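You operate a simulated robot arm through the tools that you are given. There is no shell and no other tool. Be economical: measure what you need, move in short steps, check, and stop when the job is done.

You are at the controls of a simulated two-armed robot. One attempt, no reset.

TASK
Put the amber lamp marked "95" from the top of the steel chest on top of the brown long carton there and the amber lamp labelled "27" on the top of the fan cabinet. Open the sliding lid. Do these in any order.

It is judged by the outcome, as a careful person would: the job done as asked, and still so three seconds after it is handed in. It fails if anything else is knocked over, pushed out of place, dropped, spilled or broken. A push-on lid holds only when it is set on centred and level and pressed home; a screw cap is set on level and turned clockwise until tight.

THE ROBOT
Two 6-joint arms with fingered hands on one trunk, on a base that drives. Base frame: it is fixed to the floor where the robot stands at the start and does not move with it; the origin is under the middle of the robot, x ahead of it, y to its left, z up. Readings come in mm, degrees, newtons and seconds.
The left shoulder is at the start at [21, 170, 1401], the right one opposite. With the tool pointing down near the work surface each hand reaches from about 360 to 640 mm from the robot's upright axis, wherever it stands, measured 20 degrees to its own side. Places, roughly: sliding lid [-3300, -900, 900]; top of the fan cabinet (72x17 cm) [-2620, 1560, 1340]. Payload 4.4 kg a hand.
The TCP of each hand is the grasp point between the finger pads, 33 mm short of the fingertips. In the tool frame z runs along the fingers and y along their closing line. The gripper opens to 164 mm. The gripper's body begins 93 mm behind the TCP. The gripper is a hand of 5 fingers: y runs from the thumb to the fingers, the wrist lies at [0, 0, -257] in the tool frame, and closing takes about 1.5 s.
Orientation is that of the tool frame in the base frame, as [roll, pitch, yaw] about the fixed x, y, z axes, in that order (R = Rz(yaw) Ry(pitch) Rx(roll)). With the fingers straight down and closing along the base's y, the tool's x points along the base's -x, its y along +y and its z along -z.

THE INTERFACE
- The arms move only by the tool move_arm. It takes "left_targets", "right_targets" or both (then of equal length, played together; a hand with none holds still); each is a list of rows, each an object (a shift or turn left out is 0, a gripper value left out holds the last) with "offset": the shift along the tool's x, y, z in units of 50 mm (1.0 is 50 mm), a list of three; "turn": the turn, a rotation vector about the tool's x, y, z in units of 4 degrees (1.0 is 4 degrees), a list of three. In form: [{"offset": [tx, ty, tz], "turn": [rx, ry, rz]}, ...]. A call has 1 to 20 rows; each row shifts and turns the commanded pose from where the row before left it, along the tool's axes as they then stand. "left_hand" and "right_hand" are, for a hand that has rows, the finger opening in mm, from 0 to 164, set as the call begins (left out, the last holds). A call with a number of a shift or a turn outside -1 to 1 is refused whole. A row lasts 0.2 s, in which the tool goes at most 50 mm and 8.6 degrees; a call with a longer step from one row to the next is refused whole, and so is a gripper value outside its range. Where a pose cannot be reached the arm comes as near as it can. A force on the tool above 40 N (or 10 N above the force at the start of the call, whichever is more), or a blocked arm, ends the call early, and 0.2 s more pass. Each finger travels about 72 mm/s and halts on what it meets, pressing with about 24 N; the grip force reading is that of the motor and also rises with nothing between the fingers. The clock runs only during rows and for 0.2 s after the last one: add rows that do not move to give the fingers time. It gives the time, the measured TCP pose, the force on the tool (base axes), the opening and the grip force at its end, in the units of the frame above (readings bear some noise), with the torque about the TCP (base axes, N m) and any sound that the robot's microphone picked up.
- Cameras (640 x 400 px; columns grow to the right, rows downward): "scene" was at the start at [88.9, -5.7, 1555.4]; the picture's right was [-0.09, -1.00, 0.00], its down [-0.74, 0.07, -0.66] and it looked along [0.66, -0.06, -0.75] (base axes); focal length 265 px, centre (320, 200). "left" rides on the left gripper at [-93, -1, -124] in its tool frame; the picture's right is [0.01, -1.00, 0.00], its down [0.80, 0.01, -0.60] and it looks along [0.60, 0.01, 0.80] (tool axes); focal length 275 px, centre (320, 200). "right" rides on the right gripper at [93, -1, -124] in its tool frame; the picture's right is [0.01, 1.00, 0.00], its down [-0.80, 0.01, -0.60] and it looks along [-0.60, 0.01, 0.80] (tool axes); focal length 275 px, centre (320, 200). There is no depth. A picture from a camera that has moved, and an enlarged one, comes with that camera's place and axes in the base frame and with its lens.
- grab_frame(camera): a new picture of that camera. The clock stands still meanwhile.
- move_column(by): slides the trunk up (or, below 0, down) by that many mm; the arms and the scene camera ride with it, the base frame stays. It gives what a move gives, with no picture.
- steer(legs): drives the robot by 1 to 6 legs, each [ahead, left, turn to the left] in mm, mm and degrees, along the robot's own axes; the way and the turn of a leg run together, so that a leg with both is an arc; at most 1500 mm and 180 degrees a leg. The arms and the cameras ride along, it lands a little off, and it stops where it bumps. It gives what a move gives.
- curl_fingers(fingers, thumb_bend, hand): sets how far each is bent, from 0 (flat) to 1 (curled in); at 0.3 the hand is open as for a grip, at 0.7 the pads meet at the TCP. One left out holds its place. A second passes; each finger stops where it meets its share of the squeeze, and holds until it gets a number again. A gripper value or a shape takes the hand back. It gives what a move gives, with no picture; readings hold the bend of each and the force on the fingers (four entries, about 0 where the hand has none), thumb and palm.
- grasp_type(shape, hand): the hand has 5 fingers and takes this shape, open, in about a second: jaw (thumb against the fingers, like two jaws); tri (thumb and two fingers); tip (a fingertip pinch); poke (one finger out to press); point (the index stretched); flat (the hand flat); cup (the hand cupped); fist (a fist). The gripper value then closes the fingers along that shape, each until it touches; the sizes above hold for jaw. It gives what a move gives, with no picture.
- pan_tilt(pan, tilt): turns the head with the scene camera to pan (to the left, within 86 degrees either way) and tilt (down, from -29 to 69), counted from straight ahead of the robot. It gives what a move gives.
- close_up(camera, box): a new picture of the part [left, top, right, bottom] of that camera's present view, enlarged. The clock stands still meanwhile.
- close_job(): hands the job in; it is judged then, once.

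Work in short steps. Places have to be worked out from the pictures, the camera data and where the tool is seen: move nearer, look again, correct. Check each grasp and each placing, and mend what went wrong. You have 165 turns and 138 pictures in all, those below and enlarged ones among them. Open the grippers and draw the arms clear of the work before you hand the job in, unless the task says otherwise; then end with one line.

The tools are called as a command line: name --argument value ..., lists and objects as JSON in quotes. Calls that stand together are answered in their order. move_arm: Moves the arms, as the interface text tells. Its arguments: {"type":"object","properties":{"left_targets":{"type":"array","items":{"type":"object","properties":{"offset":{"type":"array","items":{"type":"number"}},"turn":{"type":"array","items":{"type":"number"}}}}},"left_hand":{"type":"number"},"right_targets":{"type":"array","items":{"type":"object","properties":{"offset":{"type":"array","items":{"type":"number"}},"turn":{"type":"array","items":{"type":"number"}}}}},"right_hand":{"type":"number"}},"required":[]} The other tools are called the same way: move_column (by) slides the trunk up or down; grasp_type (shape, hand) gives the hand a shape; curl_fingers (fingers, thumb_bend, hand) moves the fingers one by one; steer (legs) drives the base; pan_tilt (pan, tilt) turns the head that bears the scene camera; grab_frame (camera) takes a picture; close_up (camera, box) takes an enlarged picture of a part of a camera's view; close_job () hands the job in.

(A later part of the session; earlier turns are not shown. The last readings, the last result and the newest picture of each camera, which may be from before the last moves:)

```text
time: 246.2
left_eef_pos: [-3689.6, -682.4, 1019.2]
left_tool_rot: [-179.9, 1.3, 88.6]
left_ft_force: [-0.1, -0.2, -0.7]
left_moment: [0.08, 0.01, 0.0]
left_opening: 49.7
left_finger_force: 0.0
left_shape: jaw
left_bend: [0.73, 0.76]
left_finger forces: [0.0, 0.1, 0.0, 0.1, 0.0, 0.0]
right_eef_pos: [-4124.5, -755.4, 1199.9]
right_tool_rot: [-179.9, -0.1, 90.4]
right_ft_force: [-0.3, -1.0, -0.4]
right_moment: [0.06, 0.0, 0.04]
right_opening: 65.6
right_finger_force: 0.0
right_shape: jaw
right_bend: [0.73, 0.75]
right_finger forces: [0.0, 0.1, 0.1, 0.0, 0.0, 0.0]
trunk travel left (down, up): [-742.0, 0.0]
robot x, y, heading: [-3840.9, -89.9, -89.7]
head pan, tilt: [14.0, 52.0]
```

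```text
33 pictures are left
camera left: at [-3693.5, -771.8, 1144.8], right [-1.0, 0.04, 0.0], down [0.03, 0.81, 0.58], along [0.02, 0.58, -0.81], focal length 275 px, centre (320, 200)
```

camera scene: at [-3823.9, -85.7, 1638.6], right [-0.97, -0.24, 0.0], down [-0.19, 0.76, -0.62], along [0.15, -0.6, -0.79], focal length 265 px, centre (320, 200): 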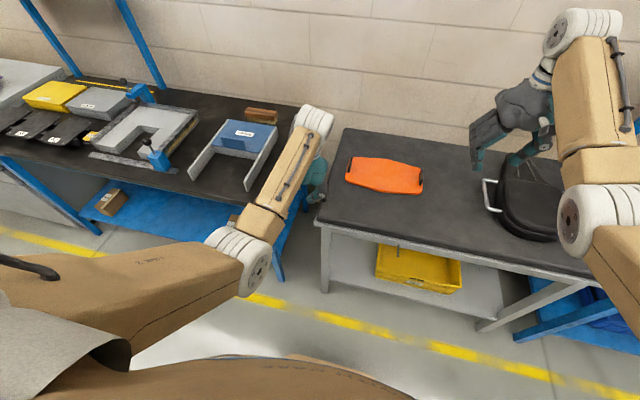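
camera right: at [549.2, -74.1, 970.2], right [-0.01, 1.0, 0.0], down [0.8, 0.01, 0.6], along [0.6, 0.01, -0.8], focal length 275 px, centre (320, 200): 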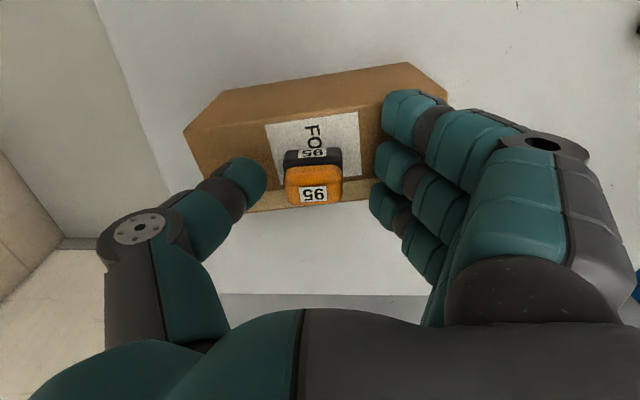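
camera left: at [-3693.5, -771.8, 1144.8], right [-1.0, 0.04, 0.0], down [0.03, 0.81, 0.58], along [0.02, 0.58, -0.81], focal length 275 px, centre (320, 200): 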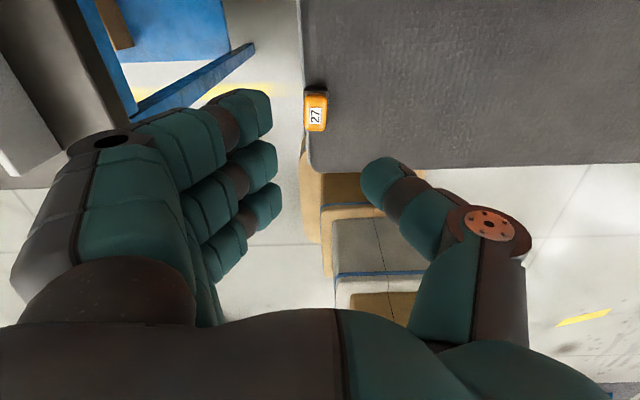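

Lamp 27 stands upright at (-3686, -690). I open to 60 and descend around it with the tool straight down, then close.

move_arm --left_targets '[{"offset": [-0.2, 0.07, 0.4]}, {"offset": [0, 0, 0.5]}, {"offset": [0, 0, 0.5]}, {"offset": [0, 0, 0.5]}, {"offset": [0, 0, 0]}]' --left_hand 62

grab_frame --camera "left"

```text
time: 247.4
left_eef_pos: [-3688.4, -694.2, 924.3]
left_tool_rot: [-179.9, 1.5, 88.6]
left_ft_force: [-0.5, 0.0, 0.9]
left_moment: [0.0, 0.01, 0.01]
left_opening: 60.8
left_finger_force: 0.1
left_shape: jaw
left_bend: [0.73, 0.75]
left_finger forces: [0.0, 0.1, 0.0, 0.0, 0.1, 0.0]
right_eef_pos: [-4124.3, -753.4, 1201.6]
right_tool_rot: [-179.9, 0.0, 90.2]
right_ft_force: [-0.7, -0.3, -0.2]
right_moment: [-0.01, -0.02, 0.02]
right_opening: 65.2
right_finger_force: 0.0
right_shape: jaw
right_bend: [0.73, 0.75]
right_finger forces: [0.1, 0.0, 0.1, 0.1, 0.0, 0.0]
trunk travel left (down, up): [-742.0, 0.0]
robot x, y, heading: [-3840.7, -84.5, -89.8]
head pan, tilt: [14.0, 52.0]
```

```text
32 pictures are left
camera left: at [-3690.6, -782.7, 1049.6], right [-1.0, 0.04, 0.0], down [0.03, 0.81, 0.58], along [0.02, 0.58, -0.81], focal length 275 px, centre (320, 200)
```

left: 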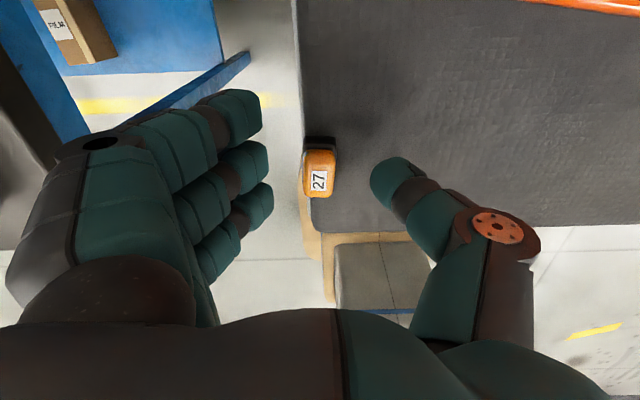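

Centred. I go down the last 29 mm, close, and lift.

move_arm --left_targets '[{"offset": [0, 0, 0.3]}, {"offset": [0, 0, 0.28]}, {"offset": [0, 0, 0]}]'

move_arm --left_targets '[{"offset": [0, 0, 0]}, {"offset": [0, 0, 0]}, {"offset": [0, 0, 0]}, {"offset": [0, 0, 0]}, {"offset": [0, 0, 0]}, {"offset": [0, 0, 0]}]' --left_hand 10

move_arm --left_targets '[{"offset": [0, 0, -0.4]}, {"offset": [0, 0, -0.6]}, {"offset": [0, 0, -0.6]}, {"offset": [0, 0, -0.6]}, {"offset": [0, 0, 0]}]'

grab_frame --camera "left"

```text
time: 248.2
left_eef_pos: [-3687.1, -694.3, 894.5]
left_tool_rot: [-179.8, 1.3, 88.6]
left_ft_force: [-0.2, -0.4, 0.1]
left_moment: [0.01, -0.01, -0.01]
left_opening: 61.0
left_finger_force: 0.0
left_shape: jaw
left_bend: [0.73, 0.75]
left_finger forces: [0.1, 0.1, 0.0, 0.1, 0.0, 0.0]
right_eef_pos: [-4123.3, -754.5, 1201.8]
right_tool_rot: [180.0, -0.1, 90.3]
right_ft_force: [-0.1, -0.8, -0.3]
right_moment: [0.0, 0.0, 0.02]
right_opening: 65.3
right_finger_force: 0.1
right_shape: jaw
right_bend: [0.73, 0.75]
right_finger forces: [0.0, 0.0, 0.0, 0.1, 0.0, 0.0]
trunk travel left (down, up): [-742.0, 0.0]
robot x, y, heading: [-3843.3, -87.6, -89.7]
head pan, tilt: [14.0, 52.0]
```

```text
time: 249.6
left_eef_pos: [-3687.9, -695.1, 894.5]
left_tool_rot: [-179.8, 1.2, 88.6]
left_ft_force: [-0.2, -0.4, 0.5]
left_moment: [0.0, 0.02, -0.03]
left_opening: 17.6
left_finger_force: 24.1
left_shape: jaw
left_bend: [0.7, 0.75]
left_finger forces: [0.1, 10.1, 11.3, 0.0, 22.7, 0.0]
right_eef_pos: [-4123.6, -754.5, 1201.2]
right_tool_rot: [-180.0, -0.1, 90.3]
right_ft_force: [0.2, 0.7, -0.2]
right_moment: [-0.04, -0.01, 0.01]
right_opening: 65.5
right_finger_force: 0.1
right_shape: jaw
right_bend: [0.73, 0.75]
right_finger forces: [0.1, 0.1, 0.1, 0.1, 0.0, 0.1]
trunk travel left (down, up): [-742.0, 0.0]
robot x, y, heading: [-3839.7, -92.2, -89.5]
head pan, tilt: [14.0, 52.0]
```

```text
time: 250.8
left_eef_pos: [-3687.3, -693.8, 1005.0]
left_tool_rot: [-179.9, 1.3, 88.6]
left_ft_force: [0.2, 0.6, -1.4]
left_moment: [0.0, 0.02, -0.02]
left_opening: 17.1
left_finger_force: 23.9
left_shape: jaw
left_bend: [0.7, 0.75]
left_finger forces: [0.0, 10.3, 11.4, 0.0, 22.1, 0.0]
right_eef_pos: [-4123.7, -753.6, 1202.0]
right_tool_rot: [-179.9, -0.2, 90.2]
right_ft_force: [-0.2, 0.0, 0.2]
right_moment: [0.0, 0.01, -0.01]
right_opening: 65.5
right_finger_force: 0.2
right_shape: jaw
right_bend: [0.73, 0.75]
right_finger forces: [0.0, 0.0, 0.0, 0.0, 0.0, 0.1]
trunk travel left (down, up): [-742.0, 0.0]
robot x, y, heading: [-3839.5, -91.8, -89.6]
head pan, tilt: [14.0, 52.0]
```

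```text
31 pictures are left
camera left: at [-3689.9, -781.9, 1131.1], right [-1.0, 0.04, 0.0], down [0.03, 0.81, 0.58], along [0.02, 0.58, -0.81], focal length 275 px, centre (320, 200)
```

left: 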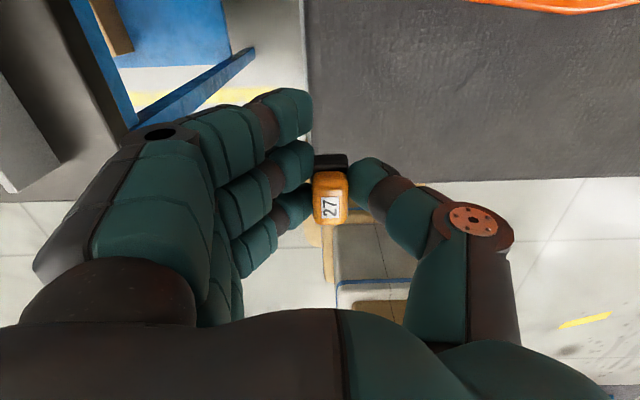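

Lamp 27 is upright in a firm grip, with its bottom about 42 mm below the TCP. I drive back to the fan cabinet by the same clear path, stopping short at y≈2585.

steer --legs '[[-1340, 0, 0], [-1340, 0, 0], [0, 810, 0]]'

move_arm --left_targets '[{"offset": [-0.6, 0, 0]}, {"offset": [-0.6, 0, 0]}, {"offset": [-0.3, 0, -0.5]}, {"offset": [-0.05, 0, -0.9]}, {"offset": [-0.05, 0, -0.9]}, {"offset": [-0.03, 0, -0.9]}, {"offset": [-0.03, 0, -0.9]}, {"offset": [-0.03, 0, -0.9]}, {"offset": [-0.03, 0, -0.9]}, {"offset": [-0.03, 0, -0.9]}, {"offset": [-0.03, 0, -0.6]}, {"offset": [0, 0, 0]}]'

```text
time: 267.9
left_eef_pos: [-2882.5, 2006.7, 1005.0]
left_tool_rot: [-179.8, 1.2, 88.8]
left_ft_force: [0.9, -0.2, 0.2]
left_moment: [0.01, 0.01, -0.01]
left_opening: 17.2
left_finger_force: 23.8
left_shape: jaw
left_bend: [0.7, 0.75]
left_finger forces: [0.0, 10.3, 11.2, 0.0, 22.2, 0.0]
right_eef_pos: [-3319.7, 1945.4, 1201.7]
right_tool_rot: [-179.8, -0.1, 90.5]
right_ft_force: [1.2, -0.7, 0.0]
right_moment: [-0.02, 0.0, 0.0]
right_opening: 65.4
right_finger_force: 0.0
right_shape: jaw
right_bend: [0.73, 0.75]
right_finger forces: [0.0, 0.0, 0.0, 0.1, 0.1, 0.0]
trunk travel left (down, up): [-742.0, 0.0]
robot x, y, heading: [-3039.7, 2610.7, -89.6]
head pan, tilt: [14.0, 52.0]
```

```text
time: 270.5
left_eef_pos: [-2885.5, 1910.5, 1375.4]
left_tool_rot: [-179.8, 1.2, 88.8]
left_ft_force: [-0.6, -0.3, -0.3]
left_moment: [0.02, 0.0, 0.0]
left_opening: 17.4
left_finger_force: 24.2
left_shape: jaw
left_bend: [0.7, 0.75]
left_finger forces: [0.0, 10.7, 11.2, 0.0, 22.0, 0.0]
left hand out of reach, approached as far as the arm can: row 9, 10
right_eef_pos: [-3319.8, 1943.6, 1201.9]
right_tool_rot: [-179.9, -0.1, 90.5]
right_ft_force: [1.0, 0.3, -0.2]
right_moment: [0.01, 0.01, 0.01]
right_opening: 65.4
right_finger_force: 0.1
right_shape: jaw
right_bend: [0.73, 0.75]
right_finger forces: [0.0, 0.1, 0.0, 0.0, 0.0, 0.1]
trunk travel left (down, up): [-742.0, 0.0]
robot x, y, heading: [-3037.9, 2609.4, -89.4]
head pan, tilt: [14.0, 52.0]
```

As in the earlier test, I continue up with a slight pull-in.

move_arm --left_targets '[{"offset": [0.1, 0, -0.4]}, {"offset": [0.1, 0, -0.4]}, {"offset": [0.1, 0, -0.4]}, {"offset": [0, 0, 0]}]'

pan_tilt --pan 5 --tilt 25

grab_frame --camera "scene"

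```text
time: 271.5
left_eef_pos: [-2885.3, 1915.6, 1436.5]
left_tool_rot: [-179.8, 1.2, 88.8]
left_ft_force: [0.4, -0.4, -0.5]
left_moment: [-0.01, -0.03, 0.0]
left_opening: 17.2
left_finger_force: 24.6
left_shape: jaw
left_bend: [0.7, 0.75]
left_finger forces: [0.1, 10.7, 11.1, 0.0, 22.0, 0.0]
left hand out of reach, approached as far as the arm can: row 1, 2
right_eef_pos: [-3319.5, 1942.7, 1201.0]
right_tool_rot: [-179.9, -0.2, 90.4]
right_ft_force: [-0.1, -0.4, 0.3]
right_moment: [0.0, 0.0, -0.01]
right_opening: 65.3
right_finger_force: 0.0
right_shape: jaw
right_bend: [0.73, 0.75]
right_finger forces: [0.0, 0.1, 0.0, 0.1, 0.1, 0.0]
trunk travel left (down, up): [-742.0, 0.0]
robot x, y, heading: [-3038.8, 2610.3, -89.4]
head pan, tilt: [14.0, 52.0]
```

```text
time: 272.4
left_eef_pos: [-2887.4, 1915.4, 1436.5]
left_tool_rot: [-179.8, 1.3, 88.7]
left_ft_force: [-1.0, -0.1, -0.3]
left_moment: [0.01, 0.0, 0.03]
left_opening: 17.2
left_finger_force: 24.2
left_shape: jaw
left_bend: [0.7, 0.75]
left_finger forces: [0.0, 10.7, 11.1, 0.0, 22.1, 0.1]
right_eef_pos: [-3320.8, 1945.0, 1202.7]
right_tool_rot: [-179.9, -0.1, 90.4]
right_ft_force: [-0.7, -0.2, 0.5]
right_moment: [0.01, -0.01, 0.03]
right_opening: 65.4
right_finger_force: 0.0
right_shape: jaw
right_bend: [0.73, 0.75]
right_finger forces: [0.0, 0.1, 0.0, 0.1, 0.0, 0.0]
trunk travel left (down, up): [-742.0, 0.0]
robot x, y, heading: [-3039.1, 2612.1, -89.6]
head pan, tilt: [5.0, 25.0]
```

```text
30 pictures are left
camera scene: at [-3031.3, 2510.3, 1678.6], right [-1.0, -0.09, 0.0], down [-0.04, 0.42, -0.91], along [0.09, -0.9, -0.42], focal length 265 px, centre (320, 200)
```

scene: 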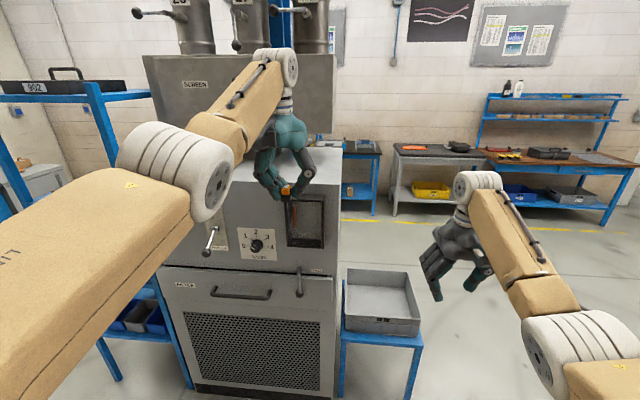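

The lamp hangs at z 1436, over 50 mm above ledge level. Triangulating, the upper box's front is around y≈1406–1475. I tilt the hand 8° back from it and drive forward ~300 mm and 25 mm right.

move_arm --left_targets '[{"offset": [0, 0, 0], "turn": [0, -1, 0]}, {"offset": [0, 0, 0], "turn": [0, -1, 0]}, {"offset": [0, 0, 0]}]'

steer --legs '[[200, -25, 0]]'

grab_frame --camera "scene"

```text
time: 273.2
left_eef_pos: [-2889.0, 1896.6, 1438.2]
left_tool_rot: [-179.9, 9.3, 88.8]
left_ft_force: [0.0, -0.1, -1.4]
left_moment: [-0.02, 0.02, 0.03]
left_opening: 17.6
left_finger_force: 24.0
left_shape: jaw
left_bend: [0.7, 0.75]
left_finger forces: [0.0, 10.7, 11.2, 0.0, 22.0, 0.0]
left hand out of reach, approached as far as the arm can: row 1, 2
right_eef_pos: [-3320.3, 1944.0, 1202.5]
right_tool_rot: [-180.0, -0.1, 90.5]
right_ft_force: [0.1, 0.2, 0.0]
right_moment: [0.0, -0.02, -0.01]
right_opening: 65.5
right_finger_force: 0.0
right_shape: jaw
right_bend: [0.73, 0.75]
right_finger forces: [0.0, 0.0, 0.1, 0.1, 0.0, 0.1]
trunk travel left (down, up): [-742.0, 0.0]
robot x, y, heading: [-3038.0, 2613.7, -89.5]
head pan, tilt: [5.0, 25.0]
```

```text
time: 274.8
left_eef_pos: [-2913.5, 1692.8, 1438.8]
left_tool_rot: [-179.8, 9.3, 88.8]
left_ft_force: [-0.7, -0.5, -0.9]
left_moment: [0.01, -0.04, -0.04]
left_opening: 17.2
left_finger_force: 24.0
left_shape: jaw
left_bend: [0.7, 0.75]
left_finger forces: [0.0, 10.6, 11.1, 0.0, 22.0, 0.0]
right_eef_pos: [-3344.7, 1741.8, 1201.9]
right_tool_rot: [-179.9, -0.1, 90.3]
right_ft_force: [0.5, -0.3, 1.0]
right_moment: [0.03, 0.01, -0.04]
right_opening: 65.2
right_finger_force: 0.0
right_shape: jaw
right_bend: [0.73, 0.75]
right_finger forces: [0.0, 0.0, 0.0, 0.0, 0.1, 0.1]
trunk travel left (down, up): [-742.0, 0.0]
robot x, y, heading: [-3059.7, 2406.5, -89.6]
head pan, tilt: [5.0, 25.0]
```

```text
29 pictures are left
camera scene: at [-3055.2, 2306.5, 1678.7], right [-1.0, -0.09, 0.0], down [-0.04, 0.42, -0.91], along [0.08, -0.9, -0.42], focal length 265 px, centre (320, 200)
```

scene: 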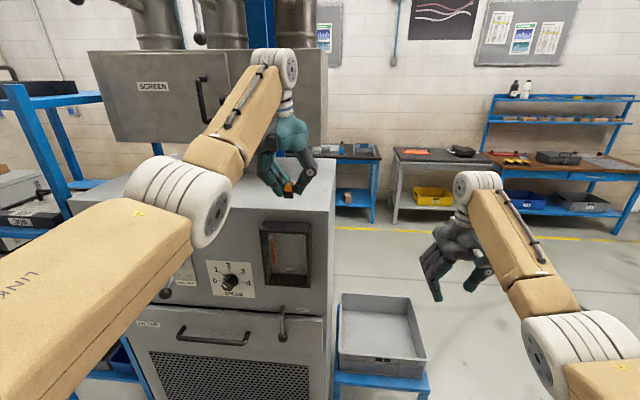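

Clear so far; the ledge front again computes to y≈1645. I go the remaining 80 mm.

steer --legs '[[80, 0, 0]]'

close_up --camera "scene" --box '[180, 40, 360, 240]'

grab_frame --camera "left"

```text
time: 275.9
left_eef_pos: [-2913.6, 1614.6, 1438.4]
left_tool_rot: [-179.8, 9.4, 88.7]
left_ft_force: [0.3, -0.5, -0.4]
left_moment: [0.0, -0.02, -0.02]
left_opening: 17.2
left_finger_force: 23.5
left_shape: jaw
left_bend: [0.7, 0.75]
left_finger forces: [0.0, 10.8, 11.2, 0.0, 22.1, 0.0]
right_eef_pos: [-3343.8, 1663.1, 1201.6]
right_tool_rot: [-179.9, -0.1, 90.3]
right_ft_force: [0.4, 0.4, 0.4]
right_moment: [0.01, 0.02, 0.03]
right_opening: 65.3
right_finger_force: 0.1
right_shape: jaw
right_bend: [0.73, 0.75]
right_finger forces: [0.0, 0.0, 0.1, 0.0, 0.1, 0.0]
trunk travel left (down, up): [-742.0, 0.0]
robot x, y, heading: [-3064.1, 2328.0, -89.7]
head pan, tilt: [5.0, 25.0]
```

```text
2.00 times, centred on (270, 140) of scene
camera zoom: at [-3054.6, 2228.6, 1678.8], right [-1.0, -0.09, 0.0], down [-0.04, 0.42, -0.91], along [0.08, -0.9, -0.42], focal length 530 px, centre (420, 320)
```

zoom: 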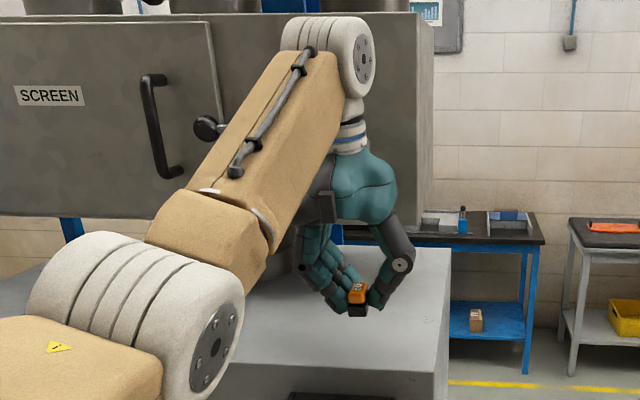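

```text
27 pictures are left
camera left: at [-2915.7, 1543.4, 1575.6], right [-1.0, 0.03, 0.0], down [0.03, 0.89, 0.46], along [0.01, 0.46, -0.89], focal length 275 px, centre (320, 200)
```

left: 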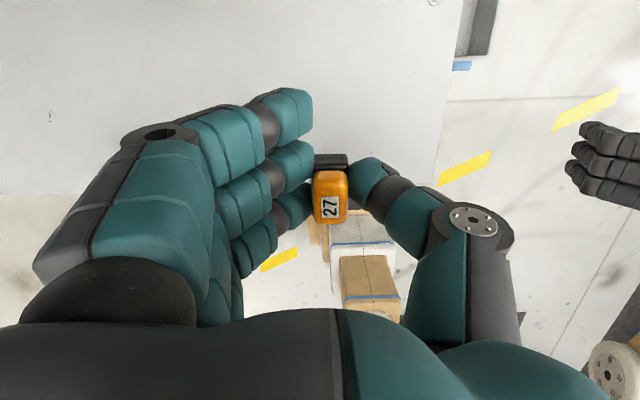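

No contacts; the lamp is above the ledge about 20 mm inside its front edge, about 100 mm from the right end. I lower the trunk 46 mm toward contact.

move_column --by -46

move_column --by -5

```text
time: 276.7
left_eef_pos: [-2913.6, 1616.7, 1395.0]
left_tool_rot: [-179.9, 9.4, 88.7]
left_ft_force: [0.5, 0.7, 0.5]
left_moment: [-0.05, 0.01, 0.01]
left_opening: 17.4
left_finger_force: 24.2
left_shape: jaw
left_bend: [0.7, 0.75]
left_finger forces: [0.1, 10.8, 11.1, 0.1, 22.1, 0.1]
right_eef_pos: [-3343.7, 1663.5, 1156.3]
right_tool_rot: [-180.0, 0.0, 90.4]
right_ft_force: [0.9, 0.6, 1.5]
right_moment: [-0.03, -0.01, -0.01]
right_opening: 65.4
right_finger_force: 0.0
right_shape: jaw
right_bend: [0.73, 0.75]
right_finger forces: [0.0, 0.0, 0.0, 0.1, 0.0, 0.1]
trunk travel left (down, up): [-696.0, 46.0]
robot x, y, heading: [-3061.3, 2326.7, -89.6]
head pan, tilt: [5.0, 25.0]
```

```text
time: 277.3
left_eef_pos: [-2913.3, 1614.9, 1387.8]
left_tool_rot: [-179.8, 9.3, 88.7]
left_ft_force: [-0.4, 1.0, 0.2]
left_moment: [-0.02, -0.04, 0.0]
left_opening: 17.5
left_finger_force: 24.1
left_shape: jaw
left_bend: [0.7, 0.75]
left_finger forces: [0.1, 10.8, 11.1, 0.0, 22.1, 0.0]
right_eef_pos: [-3345.5, 1662.9, 1151.2]
right_tool_rot: [-179.9, -0.2, 90.3]
right_ft_force: [0.5, 0.2, -0.5]
right_moment: [-0.05, -0.01, 0.0]
right_opening: 65.5
right_finger_force: 0.1
right_shape: jaw
right_bend: [0.73, 0.75]
right_finger forces: [0.1, 0.0, 0.0, 0.0, 0.1, 0.1]
trunk travel left (down, up): [-691.0, 51.0]
robot x, y, heading: [-3064.0, 2328.4, -89.6]
head pan, tilt: [5.0, 25.0]
```

Not yet touching at 1388. I lower 3 mm more at a time.

move_column --by -3

move_column --by -2

```text
time: 277.8
left_eef_pos: [-2913.7, 1613.9, 1384.7]
left_tool_rot: [-179.8, 9.3, 88.7]
left_ft_force: [0.5, 0.7, 0.6]
left_moment: [0.0, -0.03, 0.0]
left_opening: 17.3
left_finger_force: 24.2
left_shape: jaw
left_bend: [0.7, 0.75]
left_finger forces: [0.0, 10.8, 11.0, 0.1, 22.0, 0.0]
right_eef_pos: [-3344.6, 1662.2, 1148.3]
right_tool_rot: [-179.9, -0.1, 90.3]
right_ft_force: [-1.4, 0.2, -0.6]
right_moment: [0.0, -0.04, 0.04]
right_opening: 65.3
right_finger_force: 0.1
right_shape: jaw
right_bend: [0.73, 0.75]
right_finger forces: [0.0, 0.0, 0.1, 0.0, 0.1, 0.1]
trunk travel left (down, up): [-688.0, 54.0]
robot x, y, heading: [-3062.2, 2331.9, -89.6]
head pan, tilt: [5.0, 25.0]
```

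```text
time: 278.3
left_eef_pos: [-2913.4, 1613.6, 1382.5]
left_tool_rot: [-179.8, 9.3, 88.7]
left_ft_force: [0.2, -0.4, -0.3]
left_moment: [-0.01, 0.02, 0.0]
left_opening: 17.6
left_finger_force: 24.4
left_shape: jaw
left_bend: [0.7, 0.75]
left_finger forces: [0.0, 10.8, 11.1, 0.0, 22.2, 0.1]
right_eef_pos: [-3343.9, 1660.7, 1145.2]
right_tool_rot: [-179.9, -0.1, 90.4]
right_ft_force: [-0.4, 0.5, 0.1]
right_moment: [0.01, -0.02, -0.01]
right_opening: 65.5
right_finger_force: 0.0
right_shape: jaw
right_bend: [0.73, 0.75]
right_finger forces: [0.0, 0.0, 0.0, 0.0, 0.0, 0.0]
trunk travel left (down, up): [-686.0, 56.0]
robot x, y, heading: [-3060.1, 2331.2, -89.7]
head pan, tilt: [5.0, 25.0]
```

move_column --by -3

close_up --camera "scene" --box '[240, 120, 340, 240]'

```text
time: 278.8
left_eef_pos: [-2914.0, 1614.1, 1381.5]
left_tool_rot: [-179.8, 9.5, 88.8]
left_ft_force: [2.3, -0.1, 11.8]
left_moment: [0.4, -0.21, -0.06]
left_opening: 17.7
left_finger_force: 23.8
left_shape: jaw
left_bend: [0.71, 0.75]
left_finger forces: [0.1, 11.9, 12.2, 10.8, 24.4, 0.0]
right_eef_pos: [-3343.9, 1662.9, 1142.7]
right_tool_rot: [-179.9, -0.1, 90.4]
right_ft_force: [0.6, 0.7, 0.0]
right_moment: [0.02, -0.01, -0.03]
right_opening: 65.6
right_finger_force: 0.0
right_shape: jaw
right_bend: [0.73, 0.75]
right_finger forces: [0.1, 0.0, 0.1, 0.0, 0.0, 0.0]
trunk travel left (down, up): [-683.0, 59.0]
robot x, y, heading: [-3065.5, 2327.0, -89.7]
head pan, tilt: [5.0, 25.0]
```

```text
3.33 times, centred on (290, 180) of scene
camera zoom: at [-3054.6, 2228.3, 1619.8], right [-1.0, -0.09, 0.0], down [-0.04, 0.42, -0.91], along [0.08, -0.9, -0.42], focal length 884 px, centre (420, 267)
```

zoom: 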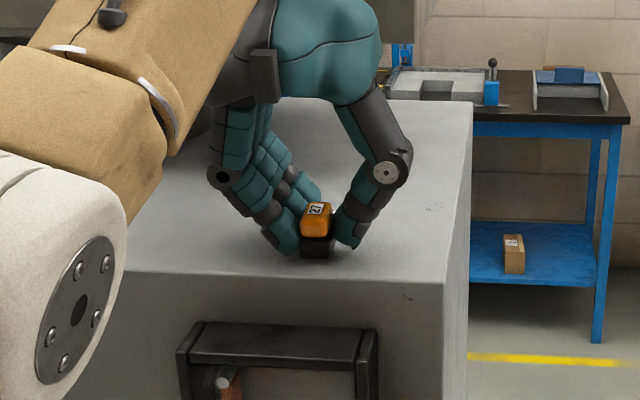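

The little finger and the lamp's near edge both touch at z 1381; the lamp is tilted only 9°, like my earlier successful release. I open the hand.

move_arm --left_targets '[{"offset": [0, 0, 0]}, {"offset": [0, 0, 0]}, {"offset": [0, 0, 0]}, {"offset": [0, 0, 0]}, {"offset": [0, 0, 0]}]' --left_hand 55

close_up --camera "scene" --box '[240, 120, 340, 240]'

grab_frame --camera "left"

```text
time: 280.0
left_eef_pos: [-2913.7, 1615.1, 1380.3]
left_tool_rot: [-179.8, 9.4, 88.7]
left_ft_force: [-3.8, 3.2, 12.0]
left_moment: [0.54, -0.27, 0.26]
left_opening: 53.1
left_finger_force: 0.0
left_shape: jaw
left_bend: [0.74, 0.76]
left_finger forces: [0.0, 0.0, 0.0, 11.3, 0.0, 0.0]
right_eef_pos: [-3345.4, 1664.0, 1143.7]
right_tool_rot: [-180.0, 0.0, 90.4]
right_ft_force: [0.3, -0.4, -0.4]
right_moment: [0.02, -0.01, -0.02]
right_opening: 65.4
right_finger_force: 0.0
right_shape: jaw
right_bend: [0.73, 0.75]
right_finger forces: [0.1, 0.0, 0.0, 0.0, 0.0, 0.1]
trunk travel left (down, up): [-683.0, 59.0]
robot x, y, heading: [-3065.1, 2327.7, -89.7]
head pan, tilt: [5.0, 25.0]
```

```text
3.33 times, centred on (290, 180) of scene
camera zoom: at [-3056.0, 2229.4, 1619.8], right [-1.0, -0.09, 0.0], down [-0.04, 0.42, -0.91], along [0.08, -0.9, -0.42], focal length 884 px, centre (420, 267)
```

zoom: 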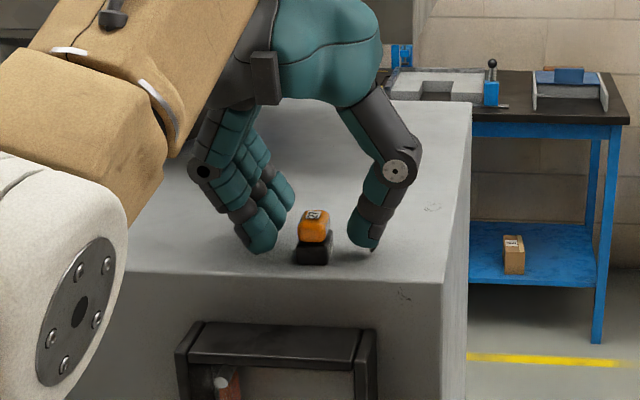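

```text
24 pictures are left
camera left: at [-2917.2, 1544.3, 1517.7], right [-1.0, 0.04, 0.0], down [0.03, 0.89, 0.46], along [0.02, 0.46, -0.89], focal length 275 px, centre (320, 200)
```

left: 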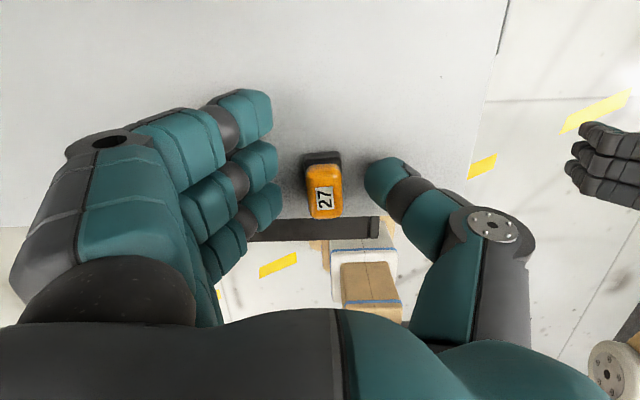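

Lamp 27 stands upright on the fan cabinet top. I raise the trunk straight up and back the robot away.

move_column --by 59

steer --legs '[[-300, 0, 0]]'

pan_tilt --pan 0 --tilt 25

grab_frame --camera "scene"

```text
time: 281.0
left_eef_pos: [-2913.5, 1613.1, 1438.5]
left_tool_rot: [-179.8, 9.2, 88.7]
left_ft_force: [-0.4, 0.5, 0.1]
left_moment: [-0.01, -0.01, 0.0]
left_opening: 54.0
left_finger_force: 0.1
left_shape: jaw
left_bend: [0.73, 0.76]
left_finger forces: [0.0, 0.1, 0.1, 0.1, 0.0, 0.1]
right_eef_pos: [-3344.5, 1661.8, 1201.3]
right_tool_rot: [-179.9, -0.1, 90.4]
right_ft_force: [0.3, -0.8, 0.0]
right_moment: [-0.05, 0.0, 0.0]
right_opening: 65.5
right_finger_force: 0.0
right_shape: jaw
right_bend: [0.73, 0.75]
right_finger forces: [0.1, 0.0, 0.0, 0.0, 0.1, 0.0]
trunk travel left (down, up): [-742.0, 0.0]
robot x, y, heading: [-3060.9, 2327.2, -90.0]
head pan, tilt: [5.0, 25.0]
```

```text
time: 283.1
left_eef_pos: [-2919.9, 1917.5, 1439.1]
left_tool_rot: [-179.7, 9.3, 88.3]
left_ft_force: [0.5, -0.4, 0.7]
left_moment: [-0.01, 0.02, 0.01]
left_opening: 54.2
left_finger_force: 0.1
left_shape: jaw
left_bend: [0.73, 0.76]
left_finger forces: [0.0, 0.0, 0.0, 0.1, 0.1, 0.1]
right_eef_pos: [-3349.8, 1969.5, 1202.1]
right_tool_rot: [-179.9, -0.1, 90.0]
right_ft_force: [-0.2, -0.4, 0.7]
right_moment: [0.02, -0.01, -0.01]
right_opening: 65.4
right_finger_force: 0.1
right_shape: jaw
right_bend: [0.73, 0.75]
right_finger forces: [0.0, 0.0, 0.0, 0.0, 0.0, 0.0]
trunk travel left (down, up): [-742.0, 0.0]
robot x, y, heading: [-3063.0, 2630.7, -90.2]
head pan, tilt: [5.0, 25.0]
```

```text
time: 283.8
left_eef_pos: [-2918.7, 1916.2, 1439.1]
left_tool_rot: [-179.7, 9.3, 88.2]
left_ft_force: [-0.6, 0.6, 0.1]
left_moment: [-0.04, 0.01, -0.04]
left_opening: 54.1
left_finger_force: 0.2
left_shape: jaw
left_bend: [0.73, 0.76]
left_finger forces: [0.1, 0.0, 0.0, 0.0, 0.0, 0.0]
right_eef_pos: [-3350.4, 1969.4, 1202.5]
right_tool_rot: [-179.9, -0.2, 89.9]
right_ft_force: [-0.1, 0.1, 0.1]
right_moment: [-0.01, 0.04, 0.02]
right_opening: 65.3
right_finger_force: 0.1
right_shape: jaw
right_bend: [0.73, 0.75]
right_finger forces: [0.1, 0.0, 0.0, 0.0, 0.0, 0.1]
trunk travel left (down, up): [-742.0, 0.0]
robot x, y, heading: [-3061.3, 2630.0, -90.0]
head pan, tilt: [0.0, 25.0]
```

```text
23 pictures are left
camera scene: at [-3063.9, 2532.7, 1678.8], right [-1.0, 0.0, 0.0], down [0.0, 0.42, -0.91], along [0.0, -0.91, -0.42], focal length 265 px, centre (320, 200)
```

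scene: 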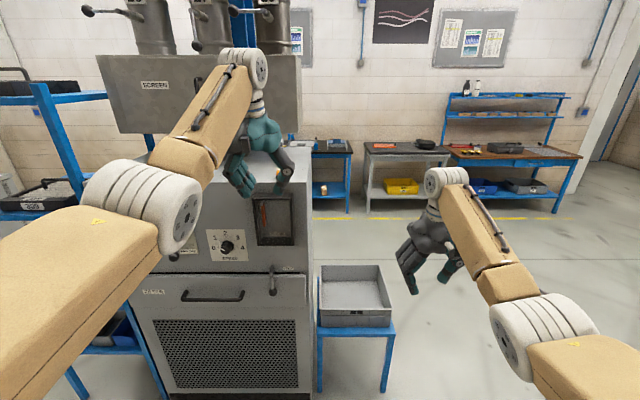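

The lamp is behind the hand in this view; I'll see it as I move off. Now I drive toward the lid bench, planning to use the left hand for the lid, and take a look back at the cabinet on the way.

steer --legs '[[0, -680, 0]]'

pan_tilt --pan 40 --tilt 15

close_up --camera "scene" --box '[180, 100, 440, 280]'

```text
time: 287.6
left_eef_pos: [-3626.6, 1923.1, 1437.4]
left_tool_rot: [-179.8, 9.3, 87.3]
left_ft_force: [0.6, -0.2, 0.6]
left_moment: [0.0, -0.02, 0.03]
left_opening: 54.3
left_finger_force: 0.1
left_shape: jaw
left_bend: [0.73, 0.76]
left_finger forces: [0.0, 0.0, 0.0, 0.0, 0.0, 0.0]
right_eef_pos: [-4056.3, 1982.5, 1201.9]
right_tool_rot: [-179.9, -0.1, 88.9]
right_ft_force: [-0.3, 0.6, 0.6]
right_moment: [-0.02, 0.01, 0.02]
right_opening: 65.5
right_finger_force: 0.0
right_shape: jaw
right_bend: [0.73, 0.75]
right_finger forces: [0.0, 0.1, 0.0, 0.0, 0.1, 0.0]
trunk travel left (down, up): [-742.0, 0.0]
robot x, y, heading: [-3755.5, 2640.7, -91.3]
head pan, tilt: [0.0, 25.0]
```

```text
time: 288.6
left_eef_pos: [-3625.9, 1922.0, 1438.3]
left_tool_rot: [-179.9, 9.3, 87.2]
left_ft_force: [-0.2, -0.5, -0.7]
left_moment: [0.0, -0.02, -0.03]
left_opening: 54.2
left_finger_force: 0.0
left_shape: jaw
left_bend: [0.73, 0.76]
left_finger forces: [0.0, 0.1, 0.0, 0.1, 0.1, 0.0]
right_eef_pos: [-4055.5, 1982.2, 1202.3]
right_tool_rot: [-179.9, -0.2, 88.9]
right_ft_force: [0.6, -0.4, -0.4]
right_moment: [0.02, 0.0, -0.01]
right_opening: 65.5
right_finger_force: 0.0
right_shape: jaw
right_bend: [0.73, 0.75]
right_finger forces: [0.0, 0.0, 0.0, 0.0, 0.0, 0.0]
trunk travel left (down, up): [-742.0, 0.0]
robot x, y, heading: [-3758.1, 2644.8, -91.3]
head pan, tilt: [40.0, 15.0]
```

```text
2.22 times, centred on (310, 190) of scene
camera zoom: at [-3699.1, 2558.9, 1694.9], right [-0.78, -0.63, 0.0], down [-0.16, 0.2, -0.97], along [0.6, -0.75, -0.26], focal length 589 px, centre (342, 222)
```

zoom: 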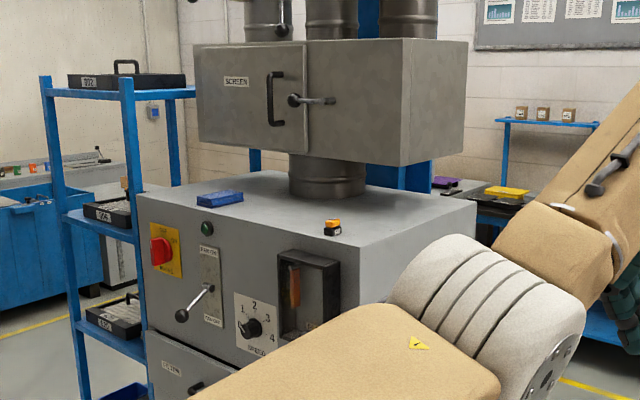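

Lamp 27 stands safely on the fan cabinet top. Now I drive down the aisle to the lid bench.

steer --legs '[[0, 0, 1.3], [1150, 0, 0], [1150, 0, 0], [0, 310, 0]]'

pan_tilt --pan 10 --tilt 38

grab_frame --camera "scene"

```text
time: 301.8
left_eef_pos: [-3279.1, -332.6, 1437.7]
left_tool_rot: [-179.8, 9.3, 88.5]
left_ft_force: [1.1, 0.9, 0.6]
left_moment: [0.0, -0.01, -0.01]
left_opening: 54.3
left_finger_force: 0.1
left_shape: jaw
left_bend: [0.73, 0.76]
left_finger forces: [0.1, 0.0, 0.0, 0.0, 0.0, 0.0]
right_eef_pos: [-3710.7, -281.7, 1200.9]
right_tool_rot: [-179.9, -0.1, 90.1]
right_ft_force: [0.1, -0.4, 0.7]
right_moment: [-0.03, 0.01, -0.01]
right_opening: 65.2
right_finger_force: 0.0
right_shape: jaw
right_bend: [0.73, 0.75]
right_finger forces: [0.1, 0.0, 0.0, 0.1, 0.1, 0.0]
trunk travel left (down, up): [-742.0, 0.0]
robot x, y, heading: [-3426.8, 382.9, -89.7]
head pan, tilt: [40.0, 15.0]
```

```text
time: 302.8
left_eef_pos: [-3279.6, -332.6, 1437.9]
left_tool_rot: [-179.8, 9.3, 88.6]
left_ft_force: [-0.1, 0.3, 0.1]
left_moment: [-0.01, -0.03, 0.01]
left_opening: 54.6
left_finger_force: 0.1
left_shape: jaw
left_bend: [0.73, 0.76]
left_finger forces: [0.0, 0.0, 0.0, 0.0, 0.1, 0.1]
right_eef_pos: [-3710.6, -281.2, 1201.7]
right_tool_rot: [-180.0, -0.1, 90.2]
right_ft_force: [0.4, -0.8, 0.1]
right_moment: [0.01, 0.01, -0.01]
right_opening: 65.5
right_finger_force: 0.0
right_shape: jaw
right_bend: [0.73, 0.75]
right_finger forces: [0.0, 0.0, 0.1, 0.0, 0.0, 0.0]
trunk travel left (down, up): [-742.0, 0.0]
robot x, y, heading: [-3427.0, 381.5, -89.8]
head pan, tilt: [10.0, 38.0]
```

```text
21 pictures are left
camera scene: at [-3413.1, 289.7, 1658.4], right [-0.98, -0.18, 0.0], down [-0.11, 0.61, -0.79], along [0.14, -0.78, -0.62], focal length 265 px, centre (320, 200)
```

scene: 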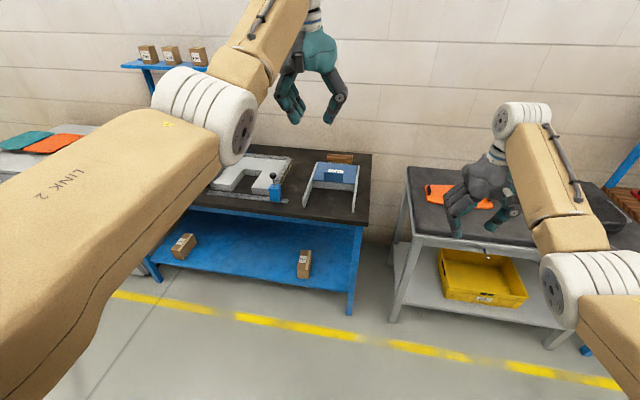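

I level the left hand, close it, and bring the arm down to a comfortable working height, still well short of the bench.

move_arm --left_targets '[{"offset": [0.1, 0, 0.3], "turn": [0, 1, 0]}, {"offset": [0.1, 0, 0.5], "turn": [0, 1, 0]}, {"offset": [0.1, 0, 0.7], "turn": [0, 0.3, 0.3]}, {"offset": [0.2, 0, 0.8]}, {"offset": [0.2, 0, 0.8]}, {"offset": [0.2, 0, 0.8]}, {"offset": [0.2, 0, 0.8]}, {"offset": [0.2, 0, 0.8]}, {"offset": [0, 0, 0]}]' --left_hand 0

move_column --by -130

```text
time: 304.8
left_eef_pos: [-3278.8, -272.2, 1163.4]
left_tool_rot: [-179.8, 0.1, 87.4]
left_ft_force: [-0.1, 1.1, 0.5]
left_moment: [-0.03, 0.01, -0.01]
left_opening: 0.0
left_finger_force: 24.0
left_shape: jaw
left_bend: [0.65, 0.67]
left_finger forces: [0.0, 0.0, 0.0, 0.0, 0.1, 0.0]
right_eef_pos: [-3710.2, -282.0, 1201.6]
right_tool_rot: [-179.9, -0.1, 90.2]
right_ft_force: [0.8, -0.3, 0.3]
right_moment: [0.01, 0.03, -0.01]
right_opening: 65.4
right_finger_force: 0.1
right_shape: jaw
right_bend: [0.73, 0.75]
right_finger forces: [0.0, 0.1, 0.1, 0.0, 0.0, 0.0]
trunk travel left (down, up): [-742.0, 0.0]
robot x, y, heading: [-3426.1, 377.1, -89.9]
head pan, tilt: [10.0, 38.0]
```

```text
time: 306.3
left_eef_pos: [-3277.4, -272.5, 1032.8]
left_tool_rot: [-179.8, 0.2, 87.4]
left_ft_force: [0.2, -0.1, -0.5]
left_moment: [0.0, 0.0, 0.0]
left_opening: 0.2
left_finger_force: 24.3
left_shape: jaw
left_bend: [0.65, 0.67]
left_finger forces: [0.0, 0.0, 0.0, 0.0, 0.0, 0.1]
right_eef_pos: [-3710.9, -281.3, 1071.8]
right_tool_rot: [-179.9, 0.0, 90.3]
right_ft_force: [0.8, 0.1, -0.2]
right_moment: [-0.02, -0.02, 0.02]
right_opening: 65.4
right_finger_force: 0.1
right_shape: jaw
right_bend: [0.73, 0.75]
right_finger forces: [0.0, 0.0, 0.0, 0.0, 0.0, 0.1]
trunk travel left (down, up): [-612.0, 130.0]
robot x, y, heading: [-3431.0, 383.7, -89.9]
head pan, tilt: [10.0, 38.0]
```

TCP is 655 mm ahead at z 1033, above the tab's top (~954). I drive forward 560 mm to get over the lid and look down.

steer --legs '[[560, 0, 0]]'

grab_frame --camera "left"

grab_frame --camera "scene"

```text
time: 309.5
left_eef_pos: [-3274.6, -817.3, 1030.9]
left_tool_rot: [-179.8, 0.1, 87.6]
left_ft_force: [-0.2, 0.3, -0.2]
left_moment: [0.03, 0.03, 0.0]
left_opening: 0.2
left_finger_force: 23.6
left_shape: jaw
left_bend: [0.65, 0.67]
left_finger forces: [0.0, 0.0, 0.0, 0.1, 0.0, 0.1]
right_eef_pos: [-3708.5, -827.3, 1070.7]
right_tool_rot: [-179.9, -0.1, 90.2]
right_ft_force: [0.5, -0.4, -0.5]
right_moment: [-0.02, 0.0, -0.01]
right_opening: 65.5
right_finger_force: 0.1
right_shape: jaw
right_bend: [0.73, 0.75]
right_finger forces: [0.1, 0.0, 0.0, 0.0, 0.0, 0.0]
trunk travel left (down, up): [-612.0, 130.0]
robot x, y, heading: [-3424.9, -160.0, -89.7]
head pan, tilt: [10.0, 38.0]
```

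```text
20 pictures are left
camera left: at [-3279.4, -909.7, 1155.4], right [-1.0, 0.06, 0.0], down [0.05, 0.8, 0.6], along [0.03, 0.6, -0.8], focal length 275 px, centre (320, 200)
```

left: 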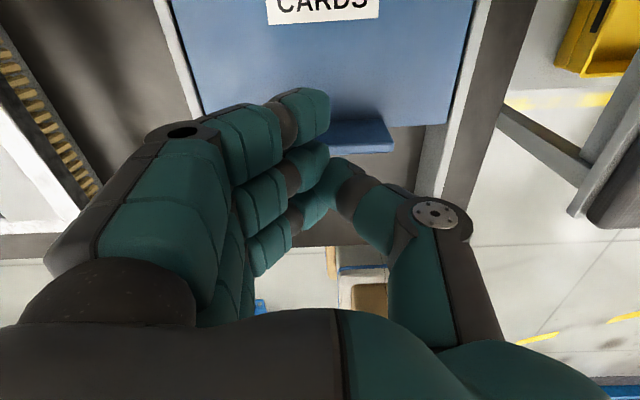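

```text
19 pictures are left
camera scene: at [-3410.2, -257.2, 1528.3], right [-0.98, -0.18, 0.0], down [-0.11, 0.61, -0.79], along [0.14, -0.77, -0.62], focal length 265 px, centre (320, 200)
```

scene: 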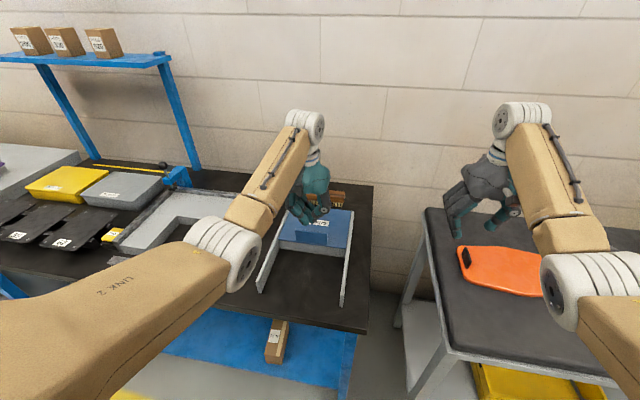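

The tab is centred at x≈-3281 with its back face at y≈-832. I go 95 mm further so the closed fingers are behind the tab, then lower to TCP z≈956 (tips just above the lid).

steer --legs '[[97, -6, 0]]'

grab_frame --camera "left"

```text
time: 310.6
left_eef_pos: [-3279.6, -916.3, 1030.4]
left_tool_rot: [-179.8, 0.0, 87.5]
left_ft_force: [-0.5, -0.4, -0.5]
left_moment: [0.07, 0.02, 0.0]
left_opening: 0.0
left_finger_force: 24.1
left_shape: jaw
left_bend: [0.65, 0.67]
left_finger forces: [0.1, 0.0, 0.0, 0.0, 0.0, 0.1]
right_eef_pos: [-3711.9, -925.8, 1070.6]
right_tool_rot: [-179.9, -0.2, 90.3]
right_ft_force: [0.4, 0.3, -0.2]
right_moment: [0.03, 0.02, 0.03]
right_opening: 65.5
right_finger_force: 0.2
right_shape: jaw
right_bend: [0.73, 0.75]
right_finger forces: [0.0, 0.0, 0.1, 0.0, 0.1, 0.0]
trunk travel left (down, up): [-612.0, 130.0]
robot x, y, heading: [-3430.5, -260.2, -89.7]
head pan, tilt: [10.0, 38.0]
```

```text
18 pictures are left
camera left: at [-3284.7, -1007.9, 1155.1], right [-1.0, 0.06, 0.0], down [0.05, 0.8, 0.6], along [0.03, 0.6, -0.8], focal length 275 px, centre (320, 200)
```

left: 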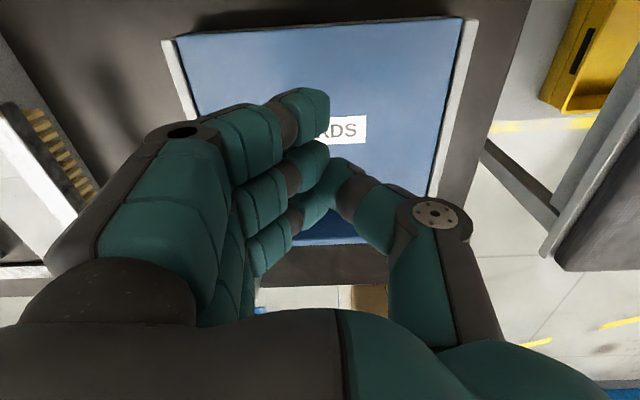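

The hand is over the lid behind the tab. I lower in steps to z≈957.

move_arm --left_targets '[{"offset": [0, 0, 0.5]}, {"offset": [0, 0, 0.5]}, {"offset": [0, 0, 0.3]}, {"offset": [0, 0, 0.16]}, {"offset": [0, 0, 0]}]'

close_up --camera "scene" --box '[240, 120, 380, 260]'

```text
time: 311.8
left_eef_pos: [-3278.7, -914.5, 959.0]
left_tool_rot: [-179.8, 0.0, 87.5]
left_ft_force: [0.3, 0.2, -0.3]
left_moment: [-0.02, 0.01, 0.0]
left_opening: 0.4
left_finger_force: 24.2
left_shape: jaw
left_bend: [0.65, 0.67]
left_finger forces: [0.0, 0.0, 0.1, 0.1, 0.1, 0.1]
right_eef_pos: [-3713.0, -924.7, 1071.4]
right_tool_rot: [-179.9, -0.2, 90.3]
right_ft_force: [0.8, -0.5, -0.3]
right_moment: [-0.03, 0.01, -0.02]
right_opening: 65.4
right_finger_force: 0.0
right_shape: jaw
right_bend: [0.73, 0.75]
right_finger forces: [0.0, 0.1, 0.0, 0.1, 0.1, 0.0]
trunk travel left (down, up): [-612.0, 130.0]
robot x, y, heading: [-3429.1, -260.8, -89.6]
head pan, tilt: [10.0, 38.0]
```

```text
2.86 times, centred on (310, 190) of scene
camera zoom: at [-3415.7, -353.8, 1528.4], right [-0.98, -0.18, 0.0], down [-0.11, 0.61, -0.79], along [0.14, -0.78, -0.62], focal length 757 px, centre (349, 229)
```

zoom: 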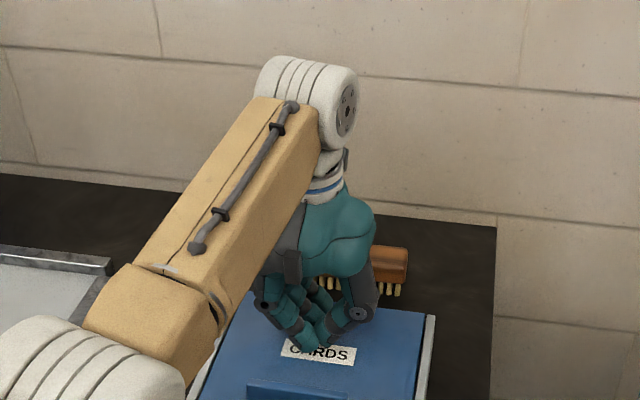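

The fingertips hover over the CARDS label, behind the tab. I lower further until I feel the lid, to know its height.

move_arm --left_targets '[{"offset": [0, 0, 0.08]}, {"offset": [0, 0, 0.08]}, {"offset": [0, 0, 0.08]}, {"offset": [0, 0, 0.08]}, {"offset": [0, 0, 0]}]'

```text
time: 313.0
left_eef_pos: [-3281.8, -915.2, 950.0]
left_tool_rot: [-179.9, 0.7, 87.4]
left_ft_force: [3.3, 1.4, 39.7]
left_moment: [1.11, -0.04, -0.27]
left_opening: 0.0
left_finger_force: 24.1
left_shape: jaw
left_bend: [0.66, 0.68]
left_finger forces: [0.0, 0.0, 0.1, 18.5, 46.4, 0.0]
right_eef_pos: [-3713.0, -920.9, 1073.6]
right_tool_rot: [-179.9, 0.1, 90.3]
right_ft_force: [-1.0, 0.0, -0.8]
right_moment: [-0.02, -0.02, -0.01]
right_opening: 65.4
right_finger_force: 0.0
right_shape: jaw
right_bend: [0.73, 0.75]
right_finger forces: [0.1, 0.0, 0.0, 0.1, 0.0, 0.0]
trunk travel left (down, up): [-612.0, 130.0]
robot x, y, heading: [-3430.1, -259.5, -89.8]
head pan, tilt: [10.0, 38.0]
```

Lid surface found (contact at TCP ≈953). I rise 6 mm and pull back with the base, 70 mm first, then check.

move_arm --left_targets '[{"offset": [0, 0, -0.1]}, {"offset": [0, 0, -0.04]}, {"offset": [0, 0, 0]}]'

steer --legs '[[-70, 0, 0]]'

close_up --camera "scene" --box '[240, 120, 400, 300]'

```text
time: 313.8
left_eef_pos: [-3281.8, -912.8, 950.8]
left_tool_rot: [-179.8, 0.1, 87.5]
left_ft_force: [-2.4, -0.2, 11.6]
left_moment: [0.01, 0.14, 0.0]
left_opening: 0.0
left_finger_force: 24.1
left_shape: jaw
left_bend: [0.66, 0.68]
left_finger forces: [0.0, 0.1, 0.1, 0.0, 0.1, 0.0]
right_eef_pos: [-3713.6, -924.0, 1071.1]
right_tool_rot: [-179.8, -0.1, 90.3]
right_ft_force: [-0.4, -0.7, 0.9]
right_moment: [-0.03, 0.01, 0.0]
right_opening: 65.4
right_finger_force: 0.0
right_shape: jaw
right_bend: [0.73, 0.75]
right_finger forces: [0.0, 0.0, 0.1, 0.0, 0.0, 0.0]
trunk travel left (down, up): [-612.0, 130.0]
robot x, y, heading: [-3429.2, -256.8, -89.6]
head pan, tilt: [10.0, 38.0]
```

```text
time: 314.8
left_eef_pos: [-3278.2, -842.9, 950.3]
left_tool_rot: [-179.8, 0.0, 87.6]
left_ft_force: [0.1, 0.8, 1.9]
left_moment: [-0.1, 0.0, 0.0]
left_opening: 0.0
left_finger_force: 24.3
left_shape: jaw
left_bend: [0.66, 0.68]
left_finger forces: [0.0, 0.0, 0.1, 0.1, 0.0, 0.1]
right_eef_pos: [-3712.1, -853.5, 1071.5]
right_tool_rot: [-179.8, 0.1, 90.4]
right_ft_force: [0.8, 0.5, 0.8]
right_moment: [-0.06, 0.0, 0.01]
right_opening: 65.5
right_finger_force: 0.0
right_shape: jaw
right_bend: [0.73, 0.75]
right_finger forces: [0.0, 0.1, 0.1, 0.0, 0.0, 0.0]
trunk travel left (down, up): [-612.0, 130.0]
robot x, y, heading: [-3430.6, -187.4, -89.6]
head pan, tilt: [10.0, 38.0]
```

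```text
2.22 times, centred on (320, 210) of scene
camera zoom: at [-3415.8, -282.1, 1528.4], right [-0.98, -0.18, 0.0], down [-0.11, 0.6, -0.79], along [0.14, -0.78, -0.61], focal length 589 px, centre (320, 178)
```

zoom: 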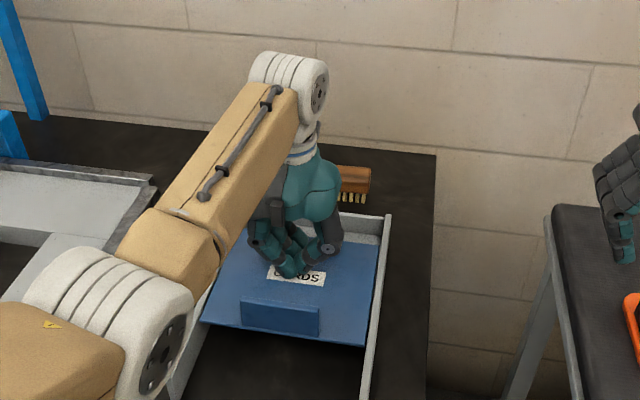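

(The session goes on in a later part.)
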